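You operate a simulated robot arm through the tools that you are given. There is no shell and no other tool.

You run a simulated two-armed robot. Do the job below in one go: nothing can be reset, and whatever is moved stays where it is left.

JOB
Put the 10 wooden block from the chest top behind the cloth rolls on the bare bench top. Take the yellow card pack and leave it on the top of the bench of the blue press. Put the red thin roll from the clear end of the wide table on top of the foil roll there and the blue thin roll on the bench top beside the drying rack. Take the eraser and put it on top of the purple sleeve. Push the short cupboard door shut. Shut the box drawer. Do these in any order. Set down upright: thin roll.

It is judged by the outcome, as a careful person would: the job done as asked, and still so three seconds after it is handed in. It fails if anything else is knocked over, pushed out of place, dropped, spilled or broken. Flat cloth is picked up by pressing the open fingertips on it (5 to 10 N) and closing them slowly along it; thin cloth reads only 2 to 8 mm in the jaws.

ROBOT AND FRAMES
Two 7-joint arms with fingered hands on one trunk, on a base that moves. Base frame: it is fixed to the floor where the robot stands at the start and does not move with it; the origin is under the middle of the robot, x ahead of it, y to its left, z up. Lengths are in mm, angles in degrees, forces in N, time in s.
The left shoulder is at the start at [30, 120, 1088], the right one opposite. With the tool pointing down near the work surface each hand reaches from about 220 to 680 mm from the robot's upright axis, wherever it stands, measured 20 degrees to its own side. Places, roughly: bare bench top [3100, 1600, 900]; bench top beside the drying rack (26x12 cm) [-1640, 0, 900]; box drawer [1700, -200, 600]; eraser (6x4x4 cm) [1600, -300, 900]; foil roll (6x6x5 cm) [1000, -2100, 800]; purple sleeve (10x15x3 cm) [300, -5200, 900]; short cupboard door [1800, -100, 300]; thin roll [1000, -2250, 750]; top of the bench of the blue press [400, 2600, 700]; wooden block [500, 250, 1000]; yellow card pack [750, 1000, 1000]. Payload 4 kg a hand.
The TCP of each hand is the grasp point between the finger pads, 19 mm short of the fingertips. In the tool frame z runs along the fingers and y along their closing line. The gripper opens to 120 mm; its body begins 53 mm behind the TCP. The gripper is a hand of 3 fingers: y runs from the thumb to the fingers, the wrist lies at [0, 0, -219] in the tool frame, and closing takes about 1.5 s.
Orientation is told as [roll, pitch, yaw] about the base's x, y, z axes, in that order, counted from this pose: with the fingers straight down and closing along the base's y, the tool's x points along the base's -x, its y along +y and its z along -z.

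CONTROLS
- The arms move only by the tool apply_moves. It takes "left_motion", "right_motion" or both (then of equal length, played together; a hand with none holds still); each is a list of rows, each an object (a shift or turn left out is 0, a gripper value left out holds the last) with "travel": the shift along the tool's x, y, z in units of 40 mm (1.0 is 40 mm), a list of three; "rot": the turn, a rotation vector about the tool's x, y, z in units of 4 degrees (1.0 is 4 degrees), a list of three; "grip": the finger opening in m, from 0 to 0.12. In form: [{"travel": [tx, ty, tz], "rot": [ax, ay, az], "grip": grip}, ...]. A call has 1 to 20 rows; each row shifts and turns the commanded pose from where the row before left it, along the tool's axes as they then stand. A call with a number of a shift or a turn outside -1 to 1 is refused whole. A row lasts 0.2 s, in which the tool goes at most 50 mm and 8.6 degrees; a call with a longer step from one row to the next is refused whole, and so is a gripper value outside its range. A pose out of reach is approached as far as the arm can. The call stops where the force on the tool passes 40 N (or 10 N more than at its start, if that is more) or the arm is blocked; 0.2 s more then pass. The fingers move at their own pace (about 72 mm/s each) and stop on an object; they squeeze with about 34 N. The grip force told is the motor's: it shows also when the fingers shut on nothing. Time passes only in rows, and 0.2 s behind the last, so rows that do not move let the fingers close. The reply holds the time, the measured pose of the TCP, the force on the tool along the base axes, the opening and the grip force, in the units named above and with some noise, with the torque about the TCP (base axes, N m) and any sound that the robot's microphone picked up.
- Cameras (640 x 400 px; columns grow to the right, rows downward): "scene" is now at [55.5, 25.3, 1642.4]; the picture's right is [0.32, -0.95, 0.00], its down [-0.66, -0.23, -0.72] and it looks along [0.68, 0.23, -0.70] (base axes); focal length 278 px, centre (320, 200). "left" rides on the left gripper at [-66, -4, -79] in its tool frame; the picture's right is [0.05, -1.00, 0.00], its down [0.76, 0.04, -0.64] and it looks along [0.64, 0.03, 0.77] (tool axes); focal length 251 px, centre (320, 200). "right" rides on the right gripper at [66, -4, -79] in its tool frame; the picture's right is [0.05, 1.00, 0.00], its down [-0.76, 0.04, -0.64] and it looks along [-0.64, 0.03, 0.77] (tool axes); focal length 251 px, centre (320, 200). There is no depth. A picture from a camera that has moved, and an enlarged one, comes with that camera's place and axes in the base frame and with its lens.
- get_image(camera): a new picture of that camera. It takes no simulated time.
- move_column(by): moves the trunk up (or, below 0, down) by that many mm; the arms and the scene camera ride with it, the base frame stays. It gives what a move gives, with no picture.
- base_move(legs): drives the robot by 1 to 6 legs, each [ahead, turn to the left] in mm and degrees, along the robot's own axes; the way and the turn of a leg run together, so that a leg with both is an arc; at most 1500 mm and 180 degrees a leg. The arms and the cameras ride along, it lands a little off, and it stops where it bumps. It gives what a move gives.
- preshape(shape, hand): the hand has 3 fingers and takes this shape, open, in about a second: jaw (thumb against the fingers, like two jaws); tri (thumb and two fingers); tip (a fingertip pinch); poke (one finger out to press); point (the index stretched); flat (the hand flat); cup (the hand cupped); fist (a fist). The gripper value then closes the fingers along that shape, each until it touches; the sizes above hold for jaw. It gives what a move gives, with no picture.
- head_to(pan, tilt): turns the head with the scene camera to pan (to the left, within 120 degrees either way) and tilt (down, from -29 to 69), counted from straight ahead of the robot. It gives what a move gives.
- zoom(camera, box): a new picture of the part [left, top, right, bottom] of that camera's present view, enlarged. It takes no simulated time.
- hand_in(): hands the job in; it is judged then, once.

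Nothing tells you exact positions but the pictures and the camera data. Unless the task says otherwise, let go and move clear before handing in.

The tools are called after "Request:" as name(argument=value, ...) on one line, values as JSON. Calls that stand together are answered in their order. apply_moves: Moves the arms, as the interface text tells. Its arguments: {"type":"object","properties":{"left_motion":{"type":"array","items":{"type":"object","properties":{"travel":{"type":"array","items":{"type":"number"}},"rot":{"type":"array","items":{"type":"number"}},"grip":{"type":"number"}}}},"right_motion":{"type":"array","items":{"type":"object","properties":{"travel":{"type":"array","items":{"type":"number"}},"rot":{"type":"array","items":{"type":"number"}},"grip":{"type":"number"}}}}},"required":[]} The other tools are called the same way: move_column (by) moves the trunk up or down; preshape (shape, hand) gives the hand a shape; base_move (legs) drives the base; head_to (pan, tilt) turns the head that bears the scene camera; get_image (camera) takes a picture; zoom (camera, box) takes an enlarged picture of a part of a camera's view; hand_in () hands the job in.

At the start:

```text
time: 0.0
left_tcp_pos: [337.2, 397.3, 1231.7]
left_tool_rot: [0.0, 0.0, -0.6]
left_contact_force: [0.1, -0.1, 0.3]
left_ft_torque: [-0.02, -0.01, 0.03]
left_grip_width: 119.8
left_gripper_force: 0.0
left_shape: jaw
right_tcp_pos: [310.6, 5.9, 1237.3]
right_tool_rot: [0.0, 0.0, -0.6]
right_contact_force: [-0.2, -0.3, -0.1]
right_ft_torque: [-0.01, 0.01, 0.01]
right_grip_width: 119.8
right_gripper_force: 0.1
right_shape: jaw
trunk travel left (down, up): [-300.0, 240.0]
robot x, y, heading: [4.4, 4.1, 0.0]
head pan, tilt (commanded): [19.0, 44.1]
```

scene: 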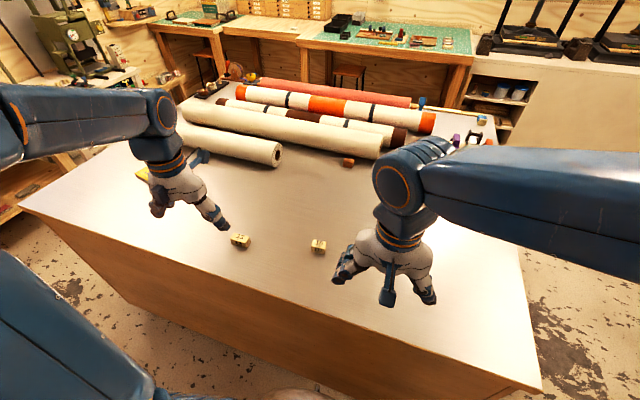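
right: 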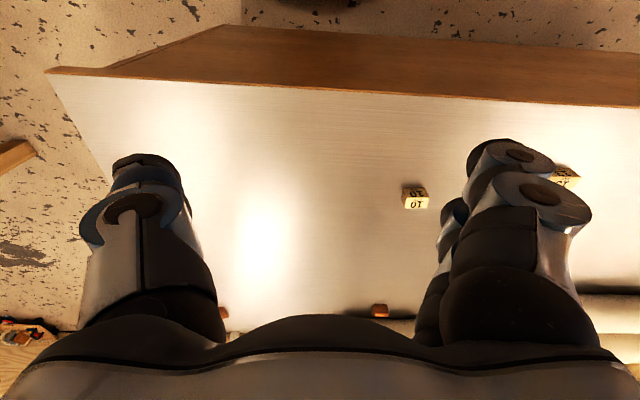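
left: 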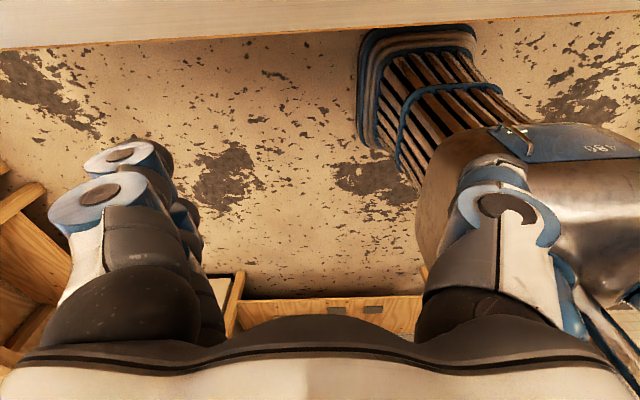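

I see a broad chest top in front with cloth rolls and two small numbered blocks, and benches farther back. I'll look closer at the blocks and the surroundings before I move anything.

Request:
zoom(camera="scene", box=[210, 210, 350, 290])

Request:
zoom(camera="right", box=[380, 150, 600, 250])

Request:
zoom(camera="scene", box=[0, 0, 320, 200])

Request:
zoom(camera="scene", box=[320, 0, 640, 200])

```text
4.57 times, centred on (280, 250) of scene
camera zoom: at [55.5, 25.3, 1642.4], right [0.32, -0.95, 0.0], down [-0.66, -0.23, -0.72], along [0.68, 0.23, -0.7], focal length 1269 px, centre (503, -29)
```

zoom: 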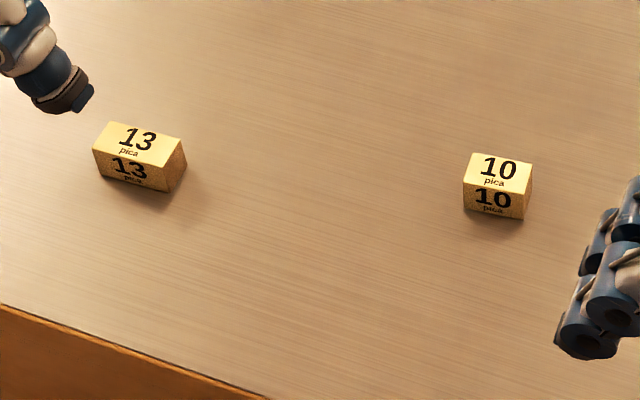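

```text
2.91 times, centred on (490, 200) of right
camera zoom: at [243.3, 3.4, 1315.1], right [-0.04, 1.0, 0.0], down [0.76, 0.03, 0.64], along [0.64, 0.03, -0.77], focal length 731 px, centre (-174, 200)
```

zoom: 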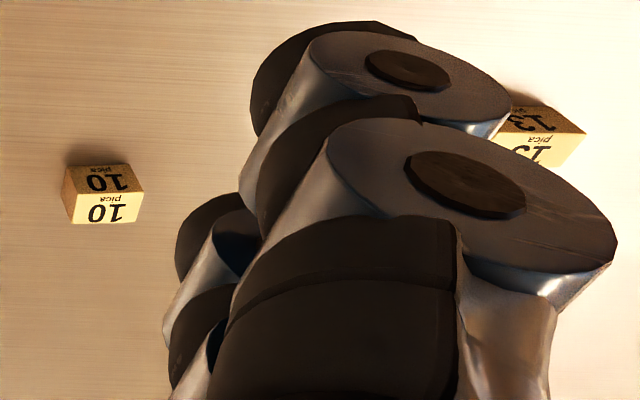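

```text
2.00 times, centred on (160, 100) of scene
camera zoom: at [55.5, 25.3, 1642.4], right [0.32, -0.95, 0.0], down [-0.66, -0.23, -0.72], along [0.68, 0.23, -0.7], focal length 555 px, centre (640, 400)
```

zoom: 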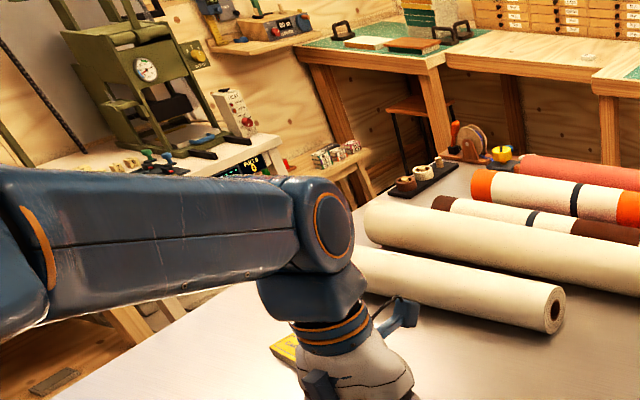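

```text
2.00 times, centred on (480, 100) of scene
camera zoom: at [55.5, 25.3, 1642.4], right [0.32, -0.95, 0.0], down [-0.66, -0.23, -0.72], along [0.68, 0.23, -0.7], focal length 555 px, centre (0, 400)
```

zoom: 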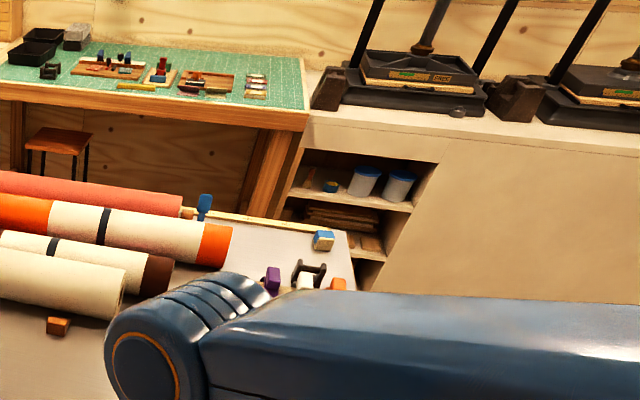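

The right-hand block is the "10" and the left one is "13". I'll turn the head to survey the rest of the room before moving.

Request:
head_to(pan=0, tilt=20)

Request:
get_image(camera="scene")

Request:
head_to(pan=60, tilt=20)

Request:
get_image(camera="scene")

Request:
head_to(pan=120, tilt=20)

Request:
get_image(camera="scene")

Request:
head_to(pan=-60, tilt=20)

Request:
get_image(camera="scene")

Request:
head_to(pan=-120, tilt=20)

Request:
get_image(camera="scene")

```text
time: 0.9
left_tcp_pos: [336.3, 397.0, 1232.6]
left_tool_rot: [0.1, 0.0, -0.5]
left_contact_force: [0.3, 0.1, 0.5]
left_ft_torque: [0.03, 0.01, -0.02]
left_grip_width: 119.7
left_gripper_force: 0.1
left_shape: jaw
right_tcp_pos: [309.9, 5.3, 1236.7]
right_tool_rot: [0.1, -0.1, -0.6]
right_contact_force: [-0.5, 0.8, -0.4]
right_ft_torque: [-0.01, 0.03, -0.03]
right_grip_width: 119.9
right_gripper_force: 0.1
right_shape: jaw
trunk travel left (down, up): [-300.0, 240.0]
robot x, y, heading: [-1.9, 5.5, -0.2]
head pan, tilt (commanded): [0.0, 20.0]
```

```text
taken
camera scene: at [71.0, -1.2, 1679.6], right [0.0, -1.0, 0.0], down [-0.34, 0.0, -0.94], along [0.94, 0.0, -0.34], focal length 278 px, centre (320, 200)
```

scene: 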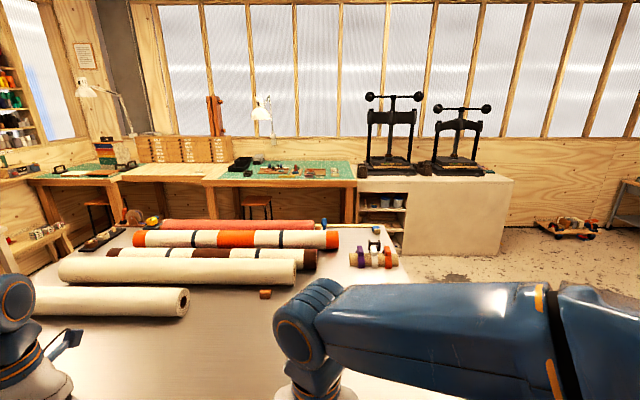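

```text
time: 2.2
left_tcp_pos: [337.3, 398.9, 1232.0]
left_tool_rot: [0.0, 0.0, -0.6]
left_contact_force: [0.3, -0.4, -0.1]
left_ft_torque: [0.05, -0.01, -0.01]
left_grip_width: 120.0
left_gripper_force: 0.2
left_shape: jaw
right_tcp_pos: [308.6, 4.2, 1236.5]
right_tool_rot: [0.0, 0.0, -0.7]
right_contact_force: [-0.1, -0.9, 0.4]
right_ft_torque: [0.0, 0.01, 0.0]
right_grip_width: 120.0
right_gripper_force: 0.1
right_shape: jaw
trunk travel left (down, up): [-300.0, 240.0]
robot x, y, heading: [2.3, -2.6, 0.1]
head pan, tilt (commanded): [60.0, 20.0]
```

```text
taken
camera scene: at [24.6, 79.3, 1679.7], right [0.87, -0.5, 0.0], down [-0.17, -0.3, -0.94], along [0.47, 0.81, -0.34], focal length 278 px, centre (320, 200)
```

scene: 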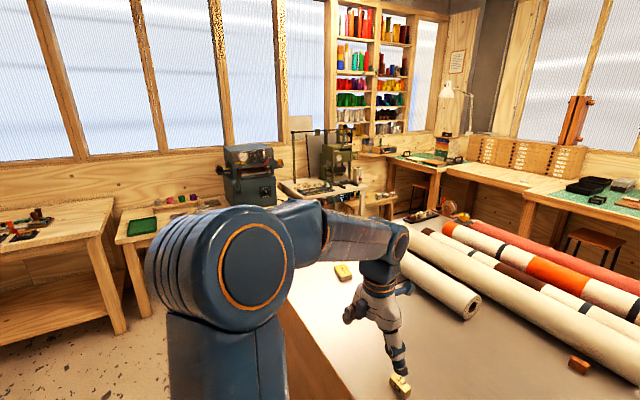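

```text
time: 3.5
left_tcp_pos: [335.5, 398.1, 1232.3]
left_tool_rot: [-0.1, 0.1, -0.6]
left_contact_force: [-0.2, -0.5, -0.5]
left_ft_torque: [0.0, 0.02, 0.0]
left_grip_width: 120.1
left_gripper_force: 0.0
left_shape: jaw
right_tcp_pos: [309.8, 5.1, 1237.5]
right_tool_rot: [0.1, 0.0, -0.5]
right_contact_force: [-0.1, 0.1, 0.8]
right_ft_torque: [0.04, -0.04, 0.0]
right_grip_width: 119.8
right_gripper_force: 0.0
right_shape: jaw
trunk travel left (down, up): [-300.0, 240.0]
robot x, y, heading: [-0.8, 1.4, 0.4]
head pan, tilt (commanded): [120.0, 20.0]
```

```text
taken
camera scene: at [-68.6, 79.4, 1679.8], right [0.87, 0.5, 0.0], down [0.17, -0.3, -0.94], along [-0.47, 0.81, -0.34], focal length 278 px, centre (320, 200)
```

scene: 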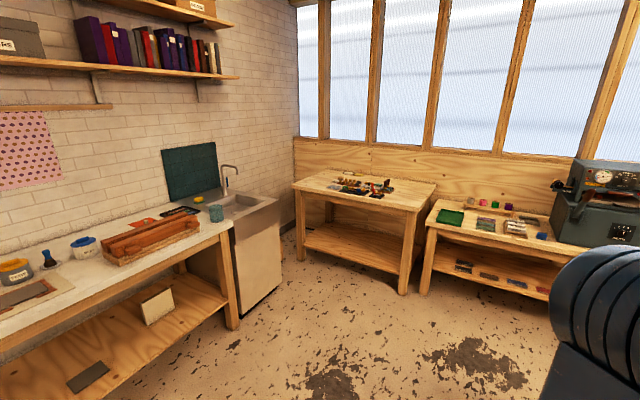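

```text
time: 6.2
left_tcp_pos: [335.7, 398.1, 1232.4]
left_tool_rot: [0.0, 0.0, -0.5]
left_contact_force: [-1.1, 0.5, -0.1]
left_ft_torque: [0.0, -0.01, 0.0]
left_grip_width: 120.1
left_gripper_force: 0.1
left_shape: jaw
right_tcp_pos: [309.3, 4.5, 1237.0]
right_tool_rot: [0.0, 0.0, -0.6]
right_contact_force: [0.7, -0.2, -0.9]
right_ft_torque: [-0.01, -0.05, 0.01]
right_grip_width: 120.0
right_gripper_force: 0.1
right_shape: jaw
trunk travel left (down, up): [-300.0, 240.0]
robot x, y, heading: [-4.5, -0.3, -0.1]
head pan, tilt (commanded): [-60.0, 20.0]
```

```text
taken
camera scene: at [24.5, -82.0, 1679.7], right [-0.87, -0.5, 0.0], down [-0.17, 0.3, -0.94], along [0.47, -0.81, -0.34], focal length 278 px, centre (320, 200)
```

scene: 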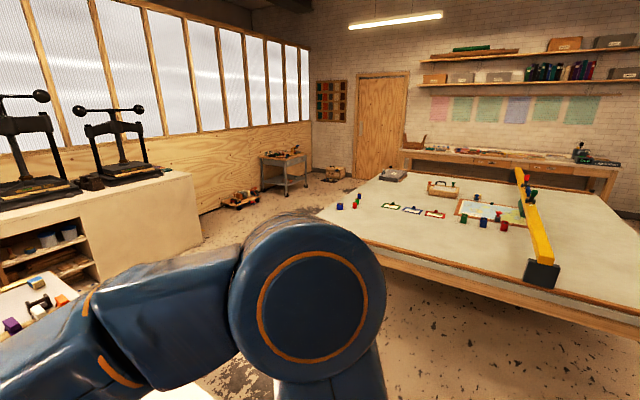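

```text
time: 7.5
left_tcp_pos: [336.8, 398.0, 1232.7]
left_tool_rot: [0.1, 0.0, -0.6]
left_contact_force: [0.2, 0.5, 0.3]
left_ft_torque: [0.02, -0.02, 0.04]
left_grip_width: 119.9
left_gripper_force: 0.1
left_shape: jaw
right_tcp_pos: [311.2, 4.0, 1237.0]
right_tool_rot: [-0.1, 0.0, -0.7]
right_contact_force: [0.0, 0.1, 0.7]
right_ft_torque: [-0.01, -0.02, 0.02]
right_grip_width: 119.7
right_gripper_force: 0.1
right_shape: jaw
trunk travel left (down, up): [-300.0, 240.0]
robot x, y, heading: [3.2, -0.1, 0.0]
head pan, tilt (commanded): [-120.0, 20.0]
```

```text
taken
camera scene: at [-68.6, -82.0, 1679.8], right [-0.87, 0.5, 0.0], down [0.17, 0.3, -0.94], along [-0.47, -0.81, -0.34], focal length 278 px, centre (320, 200)
```

scene: 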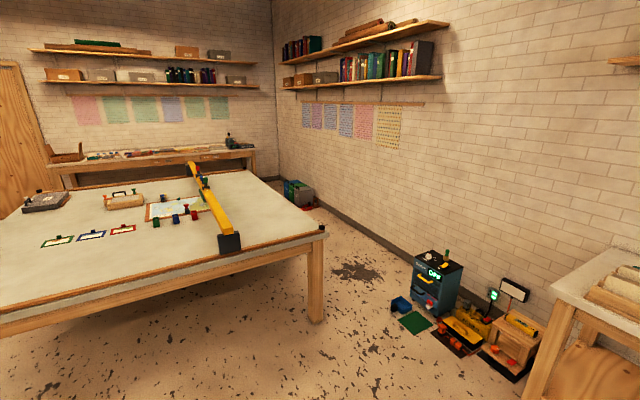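

The blue press bench is to the left, the wide table to the right, and the bare bench is past the chest. I'll bring the left hand over the "10" block (about [543, 195]) and move the right hand aside.

Request:
apply_moves(left_motion=[{"travel": [-0.736, -0.721, 0.4]}, {"travel": [-0.736, -0.721, 0.4]}, {"travel": [-0.736, -0.721, 0.4]}, {"travel": [-0.736, -0.721, 0.4]}, {"travel": [-0.736, -0.721, 0.4]}, {"travel": [-0.736, -0.721, 0.4]}, {"travel": [-0.736, -0.721, 0.4]}, {"rot": [0, 0, -1.25]}, {"rot": [0, 0, -1.25]}, {}], right_motion=[{"travel": [0, -0.7, 0]}, {"travel": [0, -0.7, 0]}, {"travel": [0, -0.7, 0]}, {"travel": [0, -0.7, 0]}, {"travel": [0, -0.7, 0]}, {"travel": [0, -0.7, 0]}, {"travel": [0, -0.7, 0]}, {}, {}, {}])

Request:
get_image(camera="left")

```text
refused: -1.25 is not a number from -1 to 1
```

```text
taken
camera left: at [402.1, 393.6, 1310.9], right [-0.06, -1.0, 0.0], down [-0.76, 0.05, 0.64], along [-0.64, 0.04, -0.77], focal length 251 px, centre (320, 200)
```

left: 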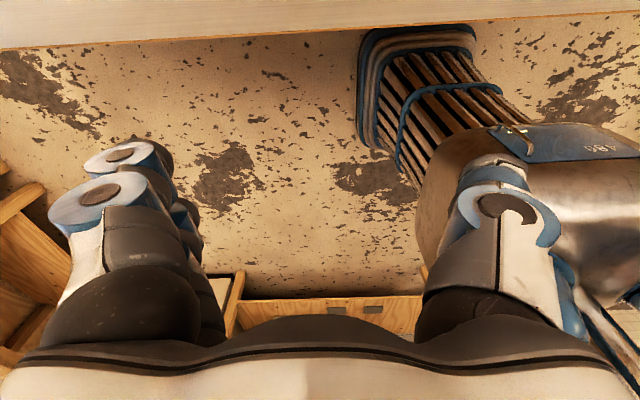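

The turn has to stay at or below 1 per row, so I'll split it and repeat the move over the "10" block.

Request:
apply_moves(left_motion=[{"travel": [-0.736, -0.721, 0.4]}, {"travel": [-0.736, -0.721, 0.4]}, {"travel": [-0.736, -0.721, 0.4]}, {"travel": [-0.736, -0.721, 0.4]}, {"travel": [-0.736, -0.721, 0.4]}, {"travel": [-0.736, -0.721, 0.4]}, {"travel": [-0.736, -0.721, 0.4]}, {"rot": [0, 0, -1]}, {"rot": [0, 0, -1]}, {"rot": [0, 0, -0.5]}, {}], right_motion=[{"travel": [0, -0.7, 0]}, {"travel": [0, -0.7, 0]}, {"travel": [0, -0.7, 0]}, {"travel": [0, -0.7, 0]}, {"travel": [0, -0.7, 0]}, {"travel": [0, -0.7, 0]}, {"travel": [0, -0.7, 0]}, {}, {}, {}, {}])

Request:
get_image(camera="left")

Request:
head_to(pan=20, tilt=50)

Request:
get_image(camera="scene")

```text
time: 9.9
left_tcp_pos: [539.8, 193.0, 1120.0]
left_tool_rot: [0.0, 0.0, 9.5]
left_contact_force: [-0.4, 0.1, 0.0]
left_ft_torque: [0.03, 0.01, 0.0]
left_grip_width: 119.9
left_gripper_force: 0.0
left_shape: jaw
right_tcp_pos: [308.6, -192.1, 1236.0]
right_tool_rot: [0.0, 0.0, -0.6]
right_contact_force: [0.2, 0.0, -0.1]
right_ft_torque: [-0.01, -0.02, -0.02]
right_grip_width: 120.2
right_gripper_force: 0.0
right_shape: jaw
trunk travel left (down, up): [-300.0, 240.0]
robot x, y, heading: [0.9, -0.1, 0.1]
head pan, tilt (commanded): [-120.0, 20.0]
```

```text
taken
camera left: at [605.1, 200.9, 1198.5], right [0.11, -0.99, 0.0], down [-0.76, -0.08, 0.64], along [-0.64, -0.07, -0.77], focal length 251 px, centre (320, 200)
```

left: 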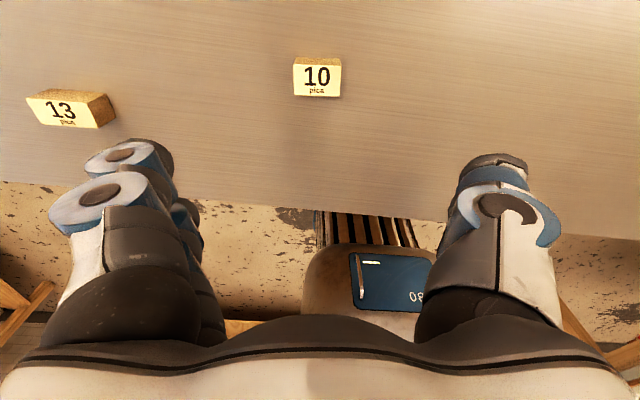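

```text
time: 12.1
left_tcp_pos: [540.0, 194.1, 1119.6]
left_tool_rot: [0.0, 0.0, 9.4]
left_contact_force: [-0.2, 0.7, -0.2]
left_ft_torque: [-0.02, 0.01, -0.02]
left_grip_width: 119.9
left_gripper_force: 0.1
left_shape: jaw
right_tcp_pos: [308.7, -191.8, 1237.0]
right_tool_rot: [0.0, 0.1, -0.6]
right_contact_force: [0.6, -0.8, -1.1]
right_ft_torque: [0.01, 0.03, -0.04]
right_grip_width: 119.7
right_gripper_force: 0.1
right_shape: jaw
trunk travel left (down, up): [-300.0, 240.0]
robot x, y, heading: [-0.3, 4.2, -0.1]
head pan, tilt (commanded): [20.0, 50.0]
```

```text
taken
camera scene: at [50.4, 24.9, 1634.2], right [0.34, -0.94, 0.0], down [-0.72, -0.26, -0.64], along [0.6, 0.22, -0.77], focal length 278 px, centre (320, 200)
```

scene: 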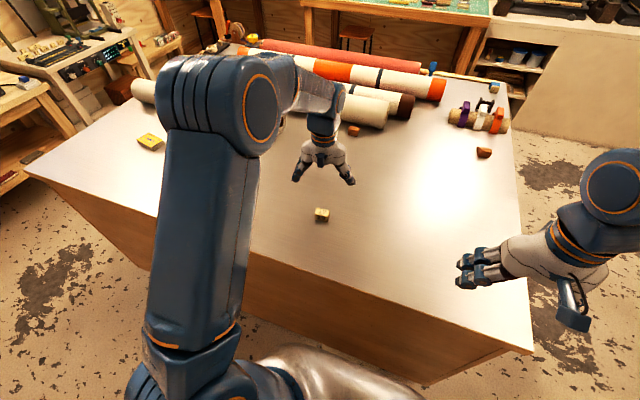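

The "10" block's top is at about [543, 196, 952], and the hand is almost over it. I'll go down to 30 mm above the grasp height and check again.

Request:
apply_moves(left_motion=[{"travel": [-0.08, 0.04, 0.8]}, {"travel": [0, 0, 1]}, {"travel": [0, 0, 1]}, {"travel": [0, 0, 0.6]}, {}])

Request:
get_image(camera="left")

Request:
get_image(camera="scene")

```text
time: 13.3
left_tcp_pos: [542.7, 195.8, 984.5]
left_tool_rot: [0.0, 0.0, 9.4]
left_contact_force: [-0.7, -0.5, -0.4]
left_ft_torque: [-0.03, -0.02, 0.0]
left_grip_width: 119.7
left_gripper_force: 0.0
left_shape: jaw
right_tcp_pos: [308.6, -191.8, 1236.3]
right_tool_rot: [0.0, -0.1, -0.6]
right_contact_force: [-0.9, -0.3, -0.2]
right_ft_torque: [0.0, 0.0, 0.01]
right_grip_width: 119.7
right_gripper_force: 0.1
right_shape: jaw
trunk travel left (down, up): [-300.0, 240.0]
robot x, y, heading: [-2.9, -0.6, 0.0]
head pan, tilt (commanded): [20.0, 50.0]
```

```text
taken
camera left: at [608.3, 203.8, 1062.4], right [0.11, -0.99, 0.0], down [-0.76, -0.08, 0.64], along [-0.64, -0.07, -0.77], focal length 251 px, centre (320, 200)
```

left: 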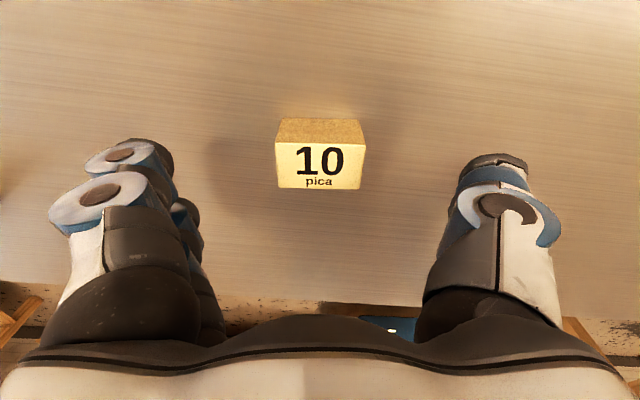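

```text
taken
camera scene: at [50.0, 24.9, 1634.2], right [0.34, -0.94, 0.0], down [-0.72, -0.26, -0.64], along [0.6, 0.22, -0.77], focal length 278 px, centre (320, 200)
```

scene: 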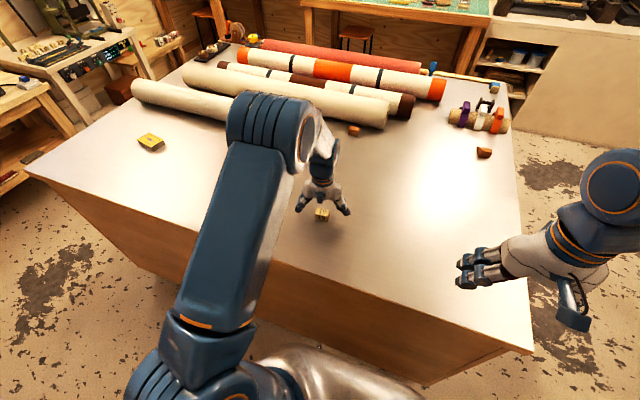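

The block is centred between the fingers. I'll lower to z≈950, close gently and lift.

Request:
apply_moves(left_motion=[{"travel": [0.05, 0, 0.86]}, {}, {"grip": 0.02}, {"grip": 0.02}, {"grip": 0.02}, {"grip": 0.02}, {"grip": 0.02}, {"grip": 0.02}, {"grip": 0.02}])

Request:
get_image(camera="left")

```text
time: 15.3
left_tcp_pos: [538.9, 196.3, 950.8]
left_tool_rot: [0.0, -0.1, 9.4]
left_contact_force: [-1.7, -2.7, 10.4]
left_ft_torque: [0.31, -0.07, 0.05]
left_grip_width: 29.1
left_gripper_force: 34.4
left_shape: jaw
right_tcp_pos: [306.8, -192.3, 1237.2]
right_tool_rot: [0.0, 0.0, -0.6]
right_contact_force: [-0.2, 0.6, 0.7]
right_ft_torque: [0.04, 0.03, -0.01]
right_grip_width: 119.8
right_gripper_force: 0.0
right_shape: jaw
trunk travel left (down, up): [-300.0, 240.0]
robot x, y, heading: [0.7, 1.1, 0.1]
head pan, tilt (commanded): [20.0, 50.0]
```

```text
taken
camera left: at [605.1, 203.1, 1029.0], right [0.11, -0.99, 0.0], down [-0.76, -0.08, 0.64], along [-0.64, -0.07, -0.77], focal length 251 px, centre (320, 200)
```

left: 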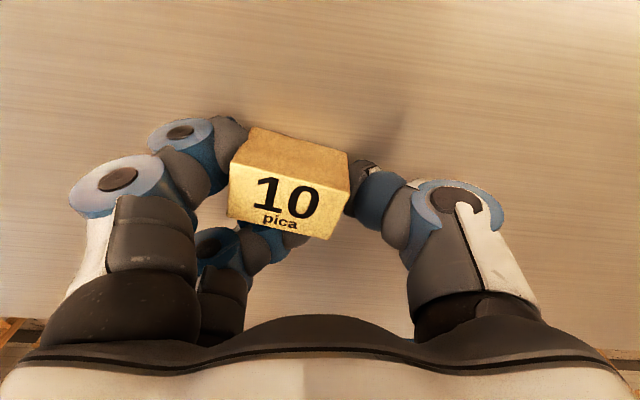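

The block is held but turned a little in the grip. I'll lift slowly and check that it's held securely.

Request:
apply_moves(left_motion=[{"travel": [0, 0, -0.5], "grip": 0.02}, {"travel": [0, 0, -0.8]}, {"travel": [0, 0, -1]}, {"travel": [0, 0, -1]}, {"travel": [0, 0, -1]}, {"travel": [0, 0, -1]}, {}])

Request:
get_image(camera="left")

Request:
zoom(camera="scene", box=[260, 110, 400, 200])

```text
time: 16.9
left_tcp_pos: [542.1, 197.0, 1162.2]
left_tool_rot: [0.0, 0.1, 9.3]
left_contact_force: [-0.5, 1.0, -0.3]
left_ft_torque: [-0.01, 0.01, -0.04]
left_grip_width: 28.0
left_gripper_force: 33.9
left_shape: jaw
right_tcp_pos: [309.3, -191.8, 1237.1]
right_tool_rot: [-0.1, 0.0, -0.6]
right_contact_force: [0.8, -1.1, 0.5]
right_ft_torque: [-0.04, -0.02, 0.01]
right_grip_width: 119.8
right_gripper_force: 0.0
right_shape: jaw
trunk travel left (down, up): [-300.0, 240.0]
robot x, y, heading: [-2.0, 3.1, 0.2]
head pan, tilt (commanded): [20.0, 50.0]
```

```text
taken
camera left: at [606.6, 204.2, 1241.5], right [0.11, -0.99, 0.0], down [-0.76, -0.08, 0.64], along [-0.64, -0.07, -0.76], focal length 251 px, centre (320, 200)
```

left: 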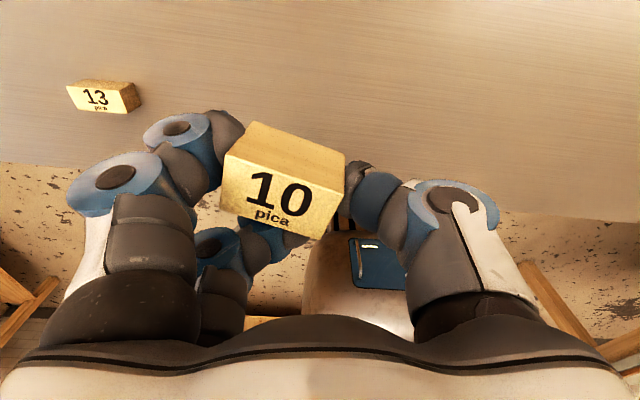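

```text
4.44 times, centred on (330, 155) of scene
camera zoom: at [51.0, 25.0, 1634.1], right [0.34, -0.94, 0.0], down [-0.72, -0.26, -0.64], along [0.6, 0.22, -0.77], focal length 1234 px, centre (276, 400)
```

zoom: 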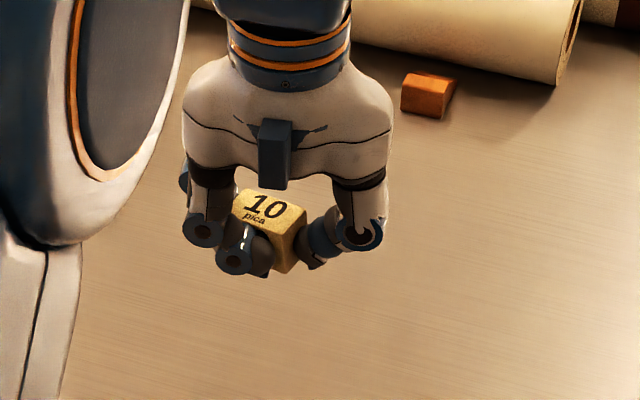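

The "10" block is held firmly. The yellow pack is at about [645, 950] on the chest top. I'll tuck the left hand in and drive along the near side of the chest towards it.

Request:
apply_moves(left_motion=[{"travel": [0.68, 0.547, -0.16]}, {"travel": [0.68, 0.547, -0.16]}, {"travel": [0.68, 0.547, -0.16]}, {"travel": [0.68, 0.547, -0.16]}, {"travel": [0.68, 0.547, -0.16]}, {"travel": [0.68, 0.547, -0.16]}, {}])

Request:
base_move(legs=[[0, 90], [950, 0], [0, -75]])

Request:
head_to(pan=-10, tilt=45)

Request:
get_image(camera="scene")

Request:
get_image(camera="right")

```text
time: 18.5
left_tcp_pos: [357.6, 299.1, 1199.1]
left_tool_rot: [0.1, 0.1, 9.4]
left_contact_force: [0.4, -0.3, 0.3]
left_ft_torque: [0.0, 0.01, -0.03]
left_grip_width: 28.3
left_gripper_force: 34.4
left_shape: jaw
right_tcp_pos: [310.3, -192.2, 1236.8]
right_tool_rot: [0.0, 0.1, -0.6]
right_contact_force: [0.3, 0.6, 0.6]
right_ft_torque: [0.04, 0.03, 0.01]
right_grip_width: 119.8
right_gripper_force: 0.1
right_shape: jaw
trunk travel left (down, up): [-300.0, 240.0]
robot x, y, heading: [0.7, 1.1, 0.0]
head pan, tilt (commanded): [20.0, 50.0]
```

```text
time: 22.0
left_tcp_pos: [-220.8, 420.3, 1199.5]
left_tool_rot: [-0.2, 0.1, 87.2]
left_contact_force: [-0.8, 0.8, -0.4]
left_ft_torque: [-0.05, -0.08, -0.04]
left_grip_width: 27.4
left_gripper_force: 33.8
left_shape: jaw
right_tcp_pos: [249.0, 269.4, 1236.0]
right_tool_rot: [-0.2, 0.1, 77.3]
right_contact_force: [-0.7, 0.2, -0.1]
right_ft_torque: [-0.04, -0.06, 0.02]
right_grip_width: 120.1
right_gripper_force: 0.1
right_shape: jaw
trunk travel left (down, up): [-300.0, 240.0]
robot x, y, heading: [38.6, -8.4, 79.1]
head pan, tilt (commanded): [20.0, 50.0]
stopped in leg 1: the robot was blocked; the commanded pose is now the measured one
```

```text
time: 22.9
left_tcp_pos: [-217.9, 417.3, 1199.9]
left_tool_rot: [-0.3, 0.1, 87.1]
left_contact_force: [-0.1, 0.6, -1.0]
left_ft_torque: [0.0, -0.02, 0.04]
left_grip_width: 27.2
left_gripper_force: 34.0
left_shape: jaw
right_tcp_pos: [251.4, 265.5, 1238.2]
right_tool_rot: [0.0, 0.0, 77.2]
right_contact_force: [0.1, -0.1, 0.3]
right_ft_torque: [0.0, -0.07, 0.0]
right_grip_width: 120.0
right_gripper_force: 0.1
right_shape: jaw
trunk travel left (down, up): [-300.0, 240.0]
robot x, y, heading: [41.4, -3.7, 78.9]
head pan, tilt (commanded): [-10.0, 45.0]
```

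```text
taken
camera scene: at [61.4, 49.5, 1641.1], right [0.93, -0.36, 0.0], down [-0.25, -0.66, -0.71], along [0.25, 0.66, -0.71], focal length 278 px, centre (320, 200)
```

scene: 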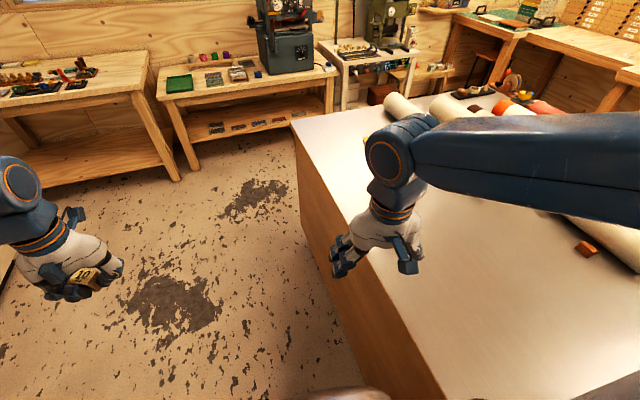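

```text
taken
camera right: at [239.8, 201.7, 1315.1], right [-0.99, 0.17, 0.0], down [0.13, 0.75, 0.64], along [0.11, 0.63, -0.77], focal length 251 px, centre (320, 200)
```

right: 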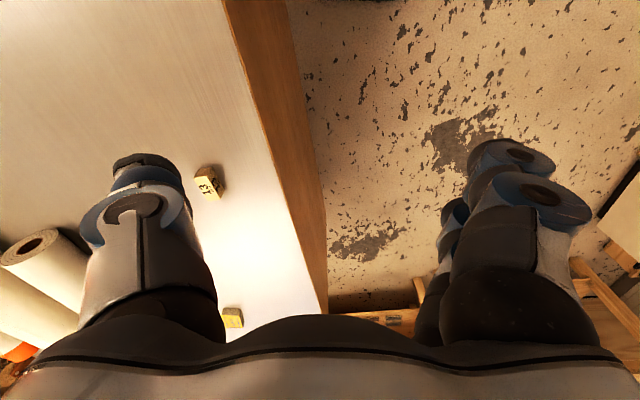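

The base bumped the chest side while turning. I'll turn back a bit, back away from the chest and then drive along it.

Request:
base_move(legs=[[0, -35], [-320, 0], [0, 46], [1050, 0]])

Request:
get_image(camera="scene")

```text
time: 25.2
left_tcp_pos: [77.0, 486.0, 1201.4]
left_tool_rot: [0.0, -0.1, 51.4]
left_contact_force: [0.0, -0.3, -0.4]
left_ft_torque: [0.02, 0.01, 0.0]
left_grip_width: 27.1
left_gripper_force: 34.1
left_shape: jaw
right_tcp_pos: [369.8, 88.5, 1236.5]
right_tool_rot: [0.2, 0.0, 41.4]
right_contact_force: [0.5, -0.1, -0.3]
right_ft_torque: [0.01, -0.02, 0.01]
right_grip_width: 120.2
right_gripper_force: 0.0
right_shape: jaw
trunk travel left (down, up): [-300.0, 240.0]
robot x, y, heading: [11.1, 21.7, 43.7]
head pan, tilt (commanded): [-10.0, 45.0]
stopped in leg 2: the robot was blocked; the commanded pose is now the measured one
```

```text
taken
camera scene: at [62.5, 50.3, 1641.0], right [0.55, -0.83, 0.0], down [-0.59, -0.39, -0.71], along [0.59, 0.39, -0.71], focal length 278 px, centre (320, 200)
```

scene: 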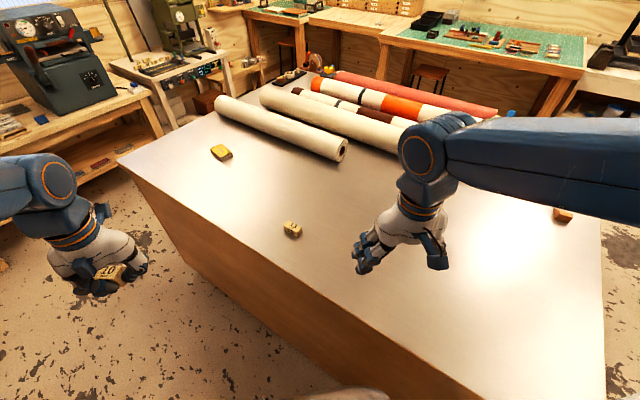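

Backing was blocked straight away, so I'll look down at the base and the space around it.

Request:
get_image(camera="left")

Request:
head_to(pan=-100, tilt=65)

Request:
get_image(camera="scene")

Request:
head_to(pan=120, tilt=65)

Request:
get_image(camera="scene")

Request:
head_to(pan=0, tilt=69)

Request:
get_image(camera="scene")

```text
taken
camera left: at [120.9, 535.3, 1279.0], right [0.75, -0.67, 0.0], down [-0.51, -0.57, 0.64], along [-0.43, -0.48, -0.77], focal length 251 px, centre (320, 200)
```

left: 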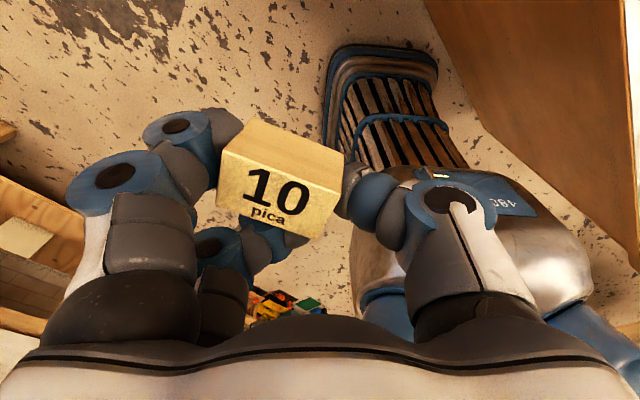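

```text
time: 26.9
left_tcp_pos: [74.9, 488.0, 1199.4]
left_tool_rot: [-0.2, 0.0, 51.4]
left_contact_force: [-0.3, -0.8, -1.1]
left_ft_torque: [0.03, 0.03, 0.03]
left_grip_width: 27.2
left_gripper_force: 33.8
left_shape: jaw
right_tcp_pos: [368.6, 90.1, 1237.3]
right_tool_rot: [0.0, 0.0, 41.4]
right_contact_force: [0.1, 0.1, 0.2]
right_ft_torque: [-0.01, -0.03, 0.0]
right_grip_width: 120.1
right_gripper_force: 0.1
right_shape: jaw
trunk travel left (down, up): [-300.0, 240.0]
robot x, y, heading: [14.7, 21.0, 43.7]
head pan, tilt (commanded): [-100.0, 65.0]
```

```text
taken
camera scene: at [26.8, -43.3, 1616.1], right [-0.83, -0.56, 0.0], down [-0.5, 0.75, -0.42], along [0.23, -0.35, -0.91], focal length 278 px, centre (320, 200)
```

scene: 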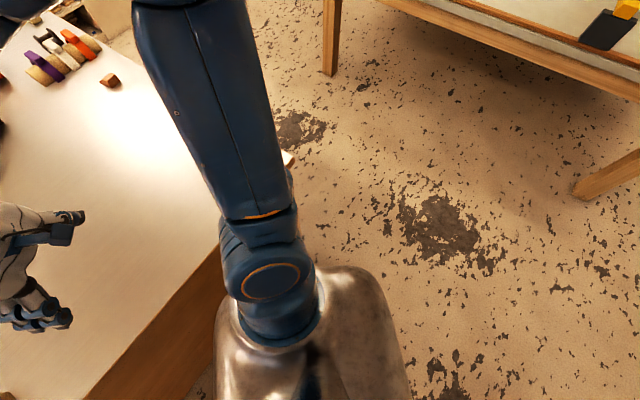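

```text
time: 30.0
left_tcp_pos: [76.4, 487.3, 1200.2]
left_tool_rot: [-0.1, 0.1, 51.4]
left_contact_force: [-0.1, -0.3, -0.5]
left_ft_torque: [-0.02, -0.01, 0.01]
left_grip_width: 27.2
left_gripper_force: 33.9
left_shape: jaw
right_tcp_pos: [369.5, 89.7, 1238.6]
right_tool_rot: [0.0, 0.1, 41.4]
right_contact_force: [0.3, 0.0, 0.2]
right_ft_torque: [0.02, 0.0, -0.02]
right_grip_width: 119.8
right_gripper_force: 0.1
right_shape: jaw
trunk travel left (down, up): [-300.0, 240.0]
robot x, y, heading: [8.5, 24.8, 43.7]
head pan, tilt (commanded): [120.0, 65.0]
```

```text
taken
camera scene: at [-65.0, 24.2, 1616.0], right [0.28, 0.96, 0.0], down [0.87, -0.26, -0.42], along [-0.41, 0.12, -0.91], focal length 278 px, centre (320, 200)
```

scene: 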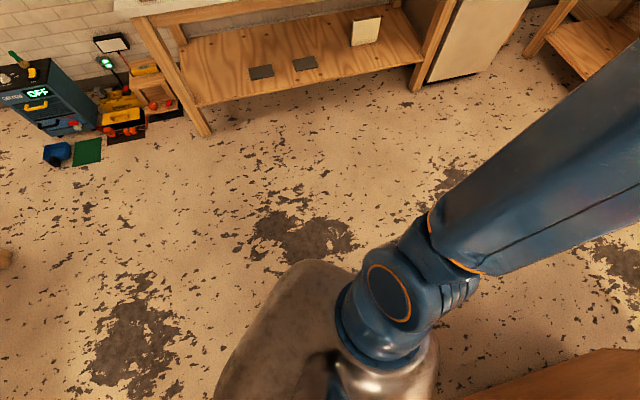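

```text
time: 32.0
left_tcp_pos: [76.4, 487.6, 1200.3]
left_tool_rot: [-0.1, 0.0, 51.4]
left_contact_force: [0.2, -0.5, 0.2]
left_ft_torque: [0.01, 0.01, 0.0]
left_grip_width: 27.0
left_gripper_force: 33.9
left_shape: jaw
right_tcp_pos: [368.7, 89.5, 1237.7]
right_tool_rot: [0.0, 0.1, 41.4]
right_contact_force: [0.2, -0.3, 0.0]
right_ft_torque: [0.0, -0.01, -0.05]
right_grip_width: 119.9
right_gripper_force: 0.1
right_shape: jaw
trunk travel left (down, up): [-300.0, 240.0]
robot x, y, heading: [11.0, 21.5, 43.8]
head pan, tilt (commanded): [0.0, 68.8]
```

```text
taken
camera scene: at [33.6, 45.8, 1612.2], right [0.69, -0.72, 0.0], down [-0.67, -0.64, -0.36], along [0.26, 0.25, -0.93], focal length 278 px, centre (320, 200)
```

scene: 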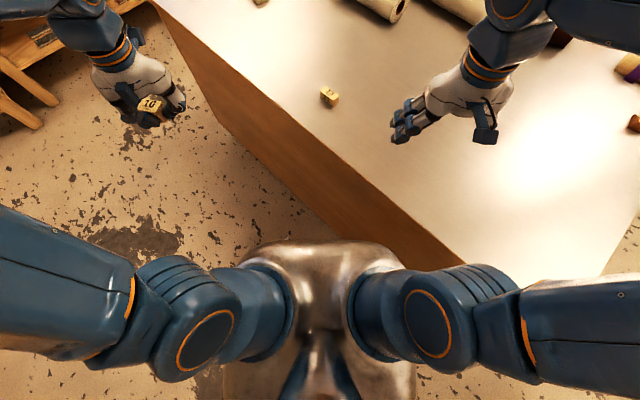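

The front-right corner of the base is touching the chest face, since the corner radius is about 350 mm. I'll turn right to free it, back straight off and only then turn.

Request:
base_move(legs=[[0, -43.7]])

Request:
base_move(legs=[[-250, 0]])

```text
time: 34.5
left_tcp_pos: [382.1, 311.2, 1200.6]
left_tool_rot: [0.0, -0.1, 7.4]
left_contact_force: [0.6, -0.9, -0.1]
left_ft_torque: [-0.02, 0.02, 0.04]
left_grip_width: 27.3
left_gripper_force: 34.1
left_shape: jaw
right_tcp_pos: [316.2, -179.0, 1237.8]
right_tool_rot: [0.0, 0.0, -2.5]
right_contact_force: [0.3, 0.4, 0.0]
right_ft_torque: [-0.02, 0.03, 0.0]
right_grip_width: 119.9
right_gripper_force: 0.1
right_shape: jaw
trunk travel left (down, up): [-300.0, 240.0]
robot x, y, heading: [8.4, 60.5, 0.3]
head pan, tilt (commanded): [0.0, 68.8]
```

```text
time: 36.3
left_tcp_pos: [129.1, 310.1, 1200.4]
left_tool_rot: [-0.1, -0.1, 7.6]
left_contact_force: [-0.4, -0.1, -1.1]
left_ft_torque: [-0.03, -0.03, 0.0]
left_grip_width: 27.0
left_gripper_force: 34.0
left_shape: jaw
right_tcp_pos: [64.1, -180.1, 1236.2]
right_tool_rot: [0.0, 0.0, -2.4]
right_contact_force: [-0.8, -1.1, 0.6]
right_ft_torque: [-0.02, -0.01, -0.02]
right_grip_width: 120.1
right_gripper_force: 0.0
right_shape: jaw
trunk travel left (down, up): [-300.0, 240.0]
robot x, y, heading: [-240.8, 58.7, 0.5]
head pan, tilt (commanded): [0.0, 68.8]
```

The robot is free now. The bump left the reported base pose and the hand poses disagreeing by a few cm, so I'll check which to trust with a picture of known things.

Request:
head_to(pan=20, tilt=40)

Request:
get_image(camera="scene")

Request:
zoom(camera="scene", box=[200, 100, 440, 250])

Request:
get_image(camera="right")

```text
time: 37.2
left_tcp_pos: [129.5, 309.2, 1200.2]
left_tool_rot: [0.0, 0.0, 7.5]
left_contact_force: [-0.1, 0.3, 0.0]
left_ft_torque: [-0.01, 0.0, 0.01]
left_grip_width: 27.1
left_gripper_force: 34.0
left_shape: jaw
right_tcp_pos: [65.2, -180.2, 1236.3]
right_tool_rot: [-0.1, -0.1, -2.5]
right_contact_force: [0.7, -0.2, -0.2]
right_ft_torque: [-0.04, 0.01, 0.01]
right_grip_width: 119.9
right_gripper_force: 0.1
right_shape: jaw
trunk travel left (down, up): [-300.0, 240.0]
robot x, y, heading: [-240.3, 56.3, 0.4]
head pan, tilt (commanded): [20.0, 40.0]
```

```text
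taken
camera scene: at [-182.8, 87.9, 1648.2], right [0.35, -0.94, 0.0], down [-0.6, -0.22, -0.77], along [0.72, 0.27, -0.64], focal length 278 px, centre (320, 200)
```

scene: 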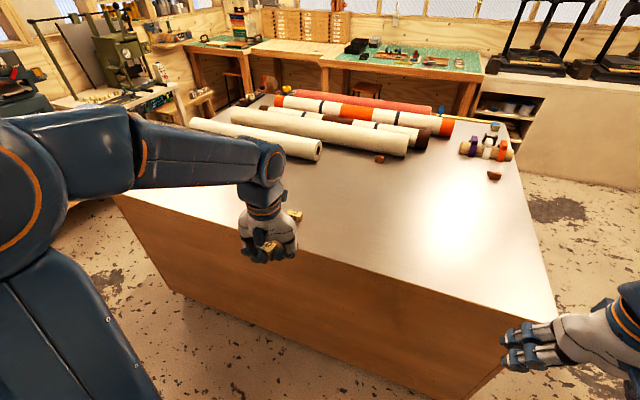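

```text
2.67 times, centred on (320, 175) of scene
camera zoom: at [-182.8, 87.9, 1648.2], right [0.35, -0.94, 0.0], down [-0.6, -0.22, -0.77], along [0.72, 0.27, -0.64], focal length 740 px, centre (320, 267)
```

zoom: 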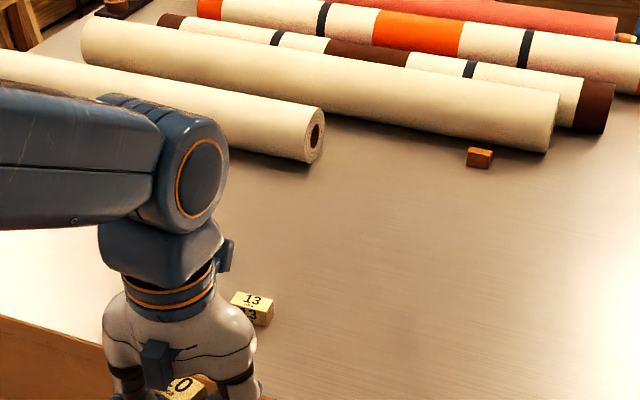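

```text
taken
camera right: at [-1.8, -179.1, 1314.9], right [-0.01, 1.0, 0.0], down [0.77, 0.01, 0.64], along [0.64, 0.01, -0.77], focal length 251 px, centre (320, 200)
```

right: 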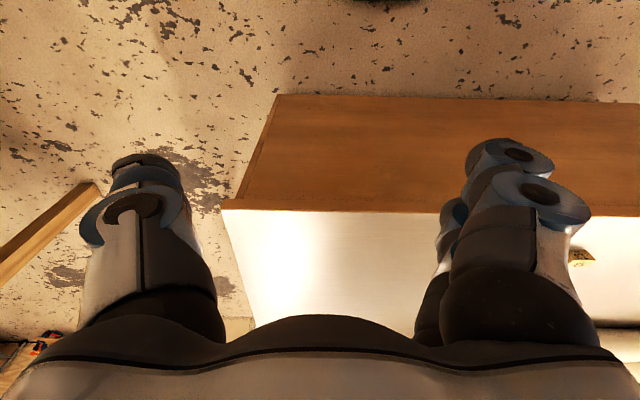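

The pictures agree with both the base pose and the hand poses, so I can trust both. I'll drive up the chest's near side and then approach the yellow pack straight on.

Request:
base_move(legs=[[0, 90], [1040, 0], [0, -90]])

Request:
head_to(pan=-10, tilt=45)

Request:
get_image(camera="scene")

```text
time: 40.1
left_tcp_pos: [-277.8, 501.0, 1200.1]
left_tool_rot: [0.0, -0.1, 69.0]
left_contact_force: [0.0, -0.3, 0.4]
left_ft_torque: [0.0, 0.0, 0.03]
left_grip_width: 26.8
left_gripper_force: 34.2
left_shape: jaw
right_tcp_pos: [120.8, 209.6, 1236.9]
right_tool_rot: [0.0, 0.1, 58.9]
right_contact_force: [-0.2, -0.4, 0.4]
right_ft_torque: [-0.01, 0.03, 0.01]
right_grip_width: 120.0
right_gripper_force: 0.1
right_shape: jaw
trunk travel left (down, up): [-300.0, 240.0]
robot x, y, heading: [-191.9, 31.3, 62.6]
head pan, tilt (commanded): [20.0, 40.0]
stopped in leg 1: the robot was blocked; the commanded pose is now the measured one
```

```text
time: 41.1
left_tcp_pos: [-277.7, 500.7, 1200.0]
left_tool_rot: [-0.1, 0.0, 69.1]
left_contact_force: [-0.1, -0.8, -0.4]
left_ft_torque: [-0.02, -0.01, 0.02]
left_grip_width: 26.7
left_gripper_force: 33.6
left_shape: jaw
right_tcp_pos: [121.6, 209.2, 1236.0]
right_tool_rot: [-0.1, 0.1, 58.9]
right_contact_force: [-1.0, 0.2, -0.8]
right_ft_torque: [0.03, 0.0, -0.01]
right_grip_width: 119.7
right_gripper_force: 0.1
right_shape: jaw
trunk travel left (down, up): [-300.0, 240.0]
robot x, y, heading: [-193.9, 29.7, 62.5]
head pan, tilt (commanded): [-10.0, 45.0]
```

```text
taken
camera scene: at [-155.8, 76.5, 1641.1], right [0.8, -0.6, 0.0], down [-0.43, -0.56, -0.71], along [0.43, 0.56, -0.71], focal length 278 px, centre (320, 200)
```

scene: 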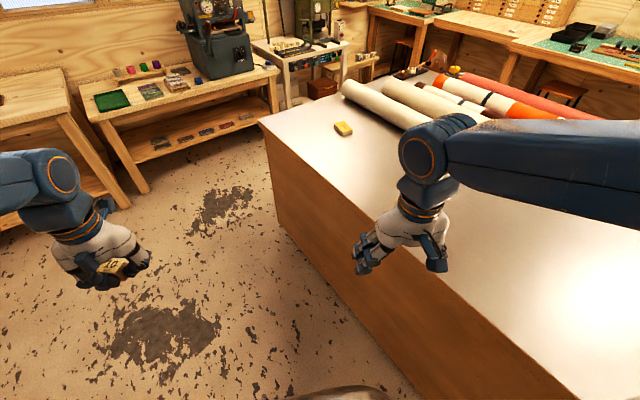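

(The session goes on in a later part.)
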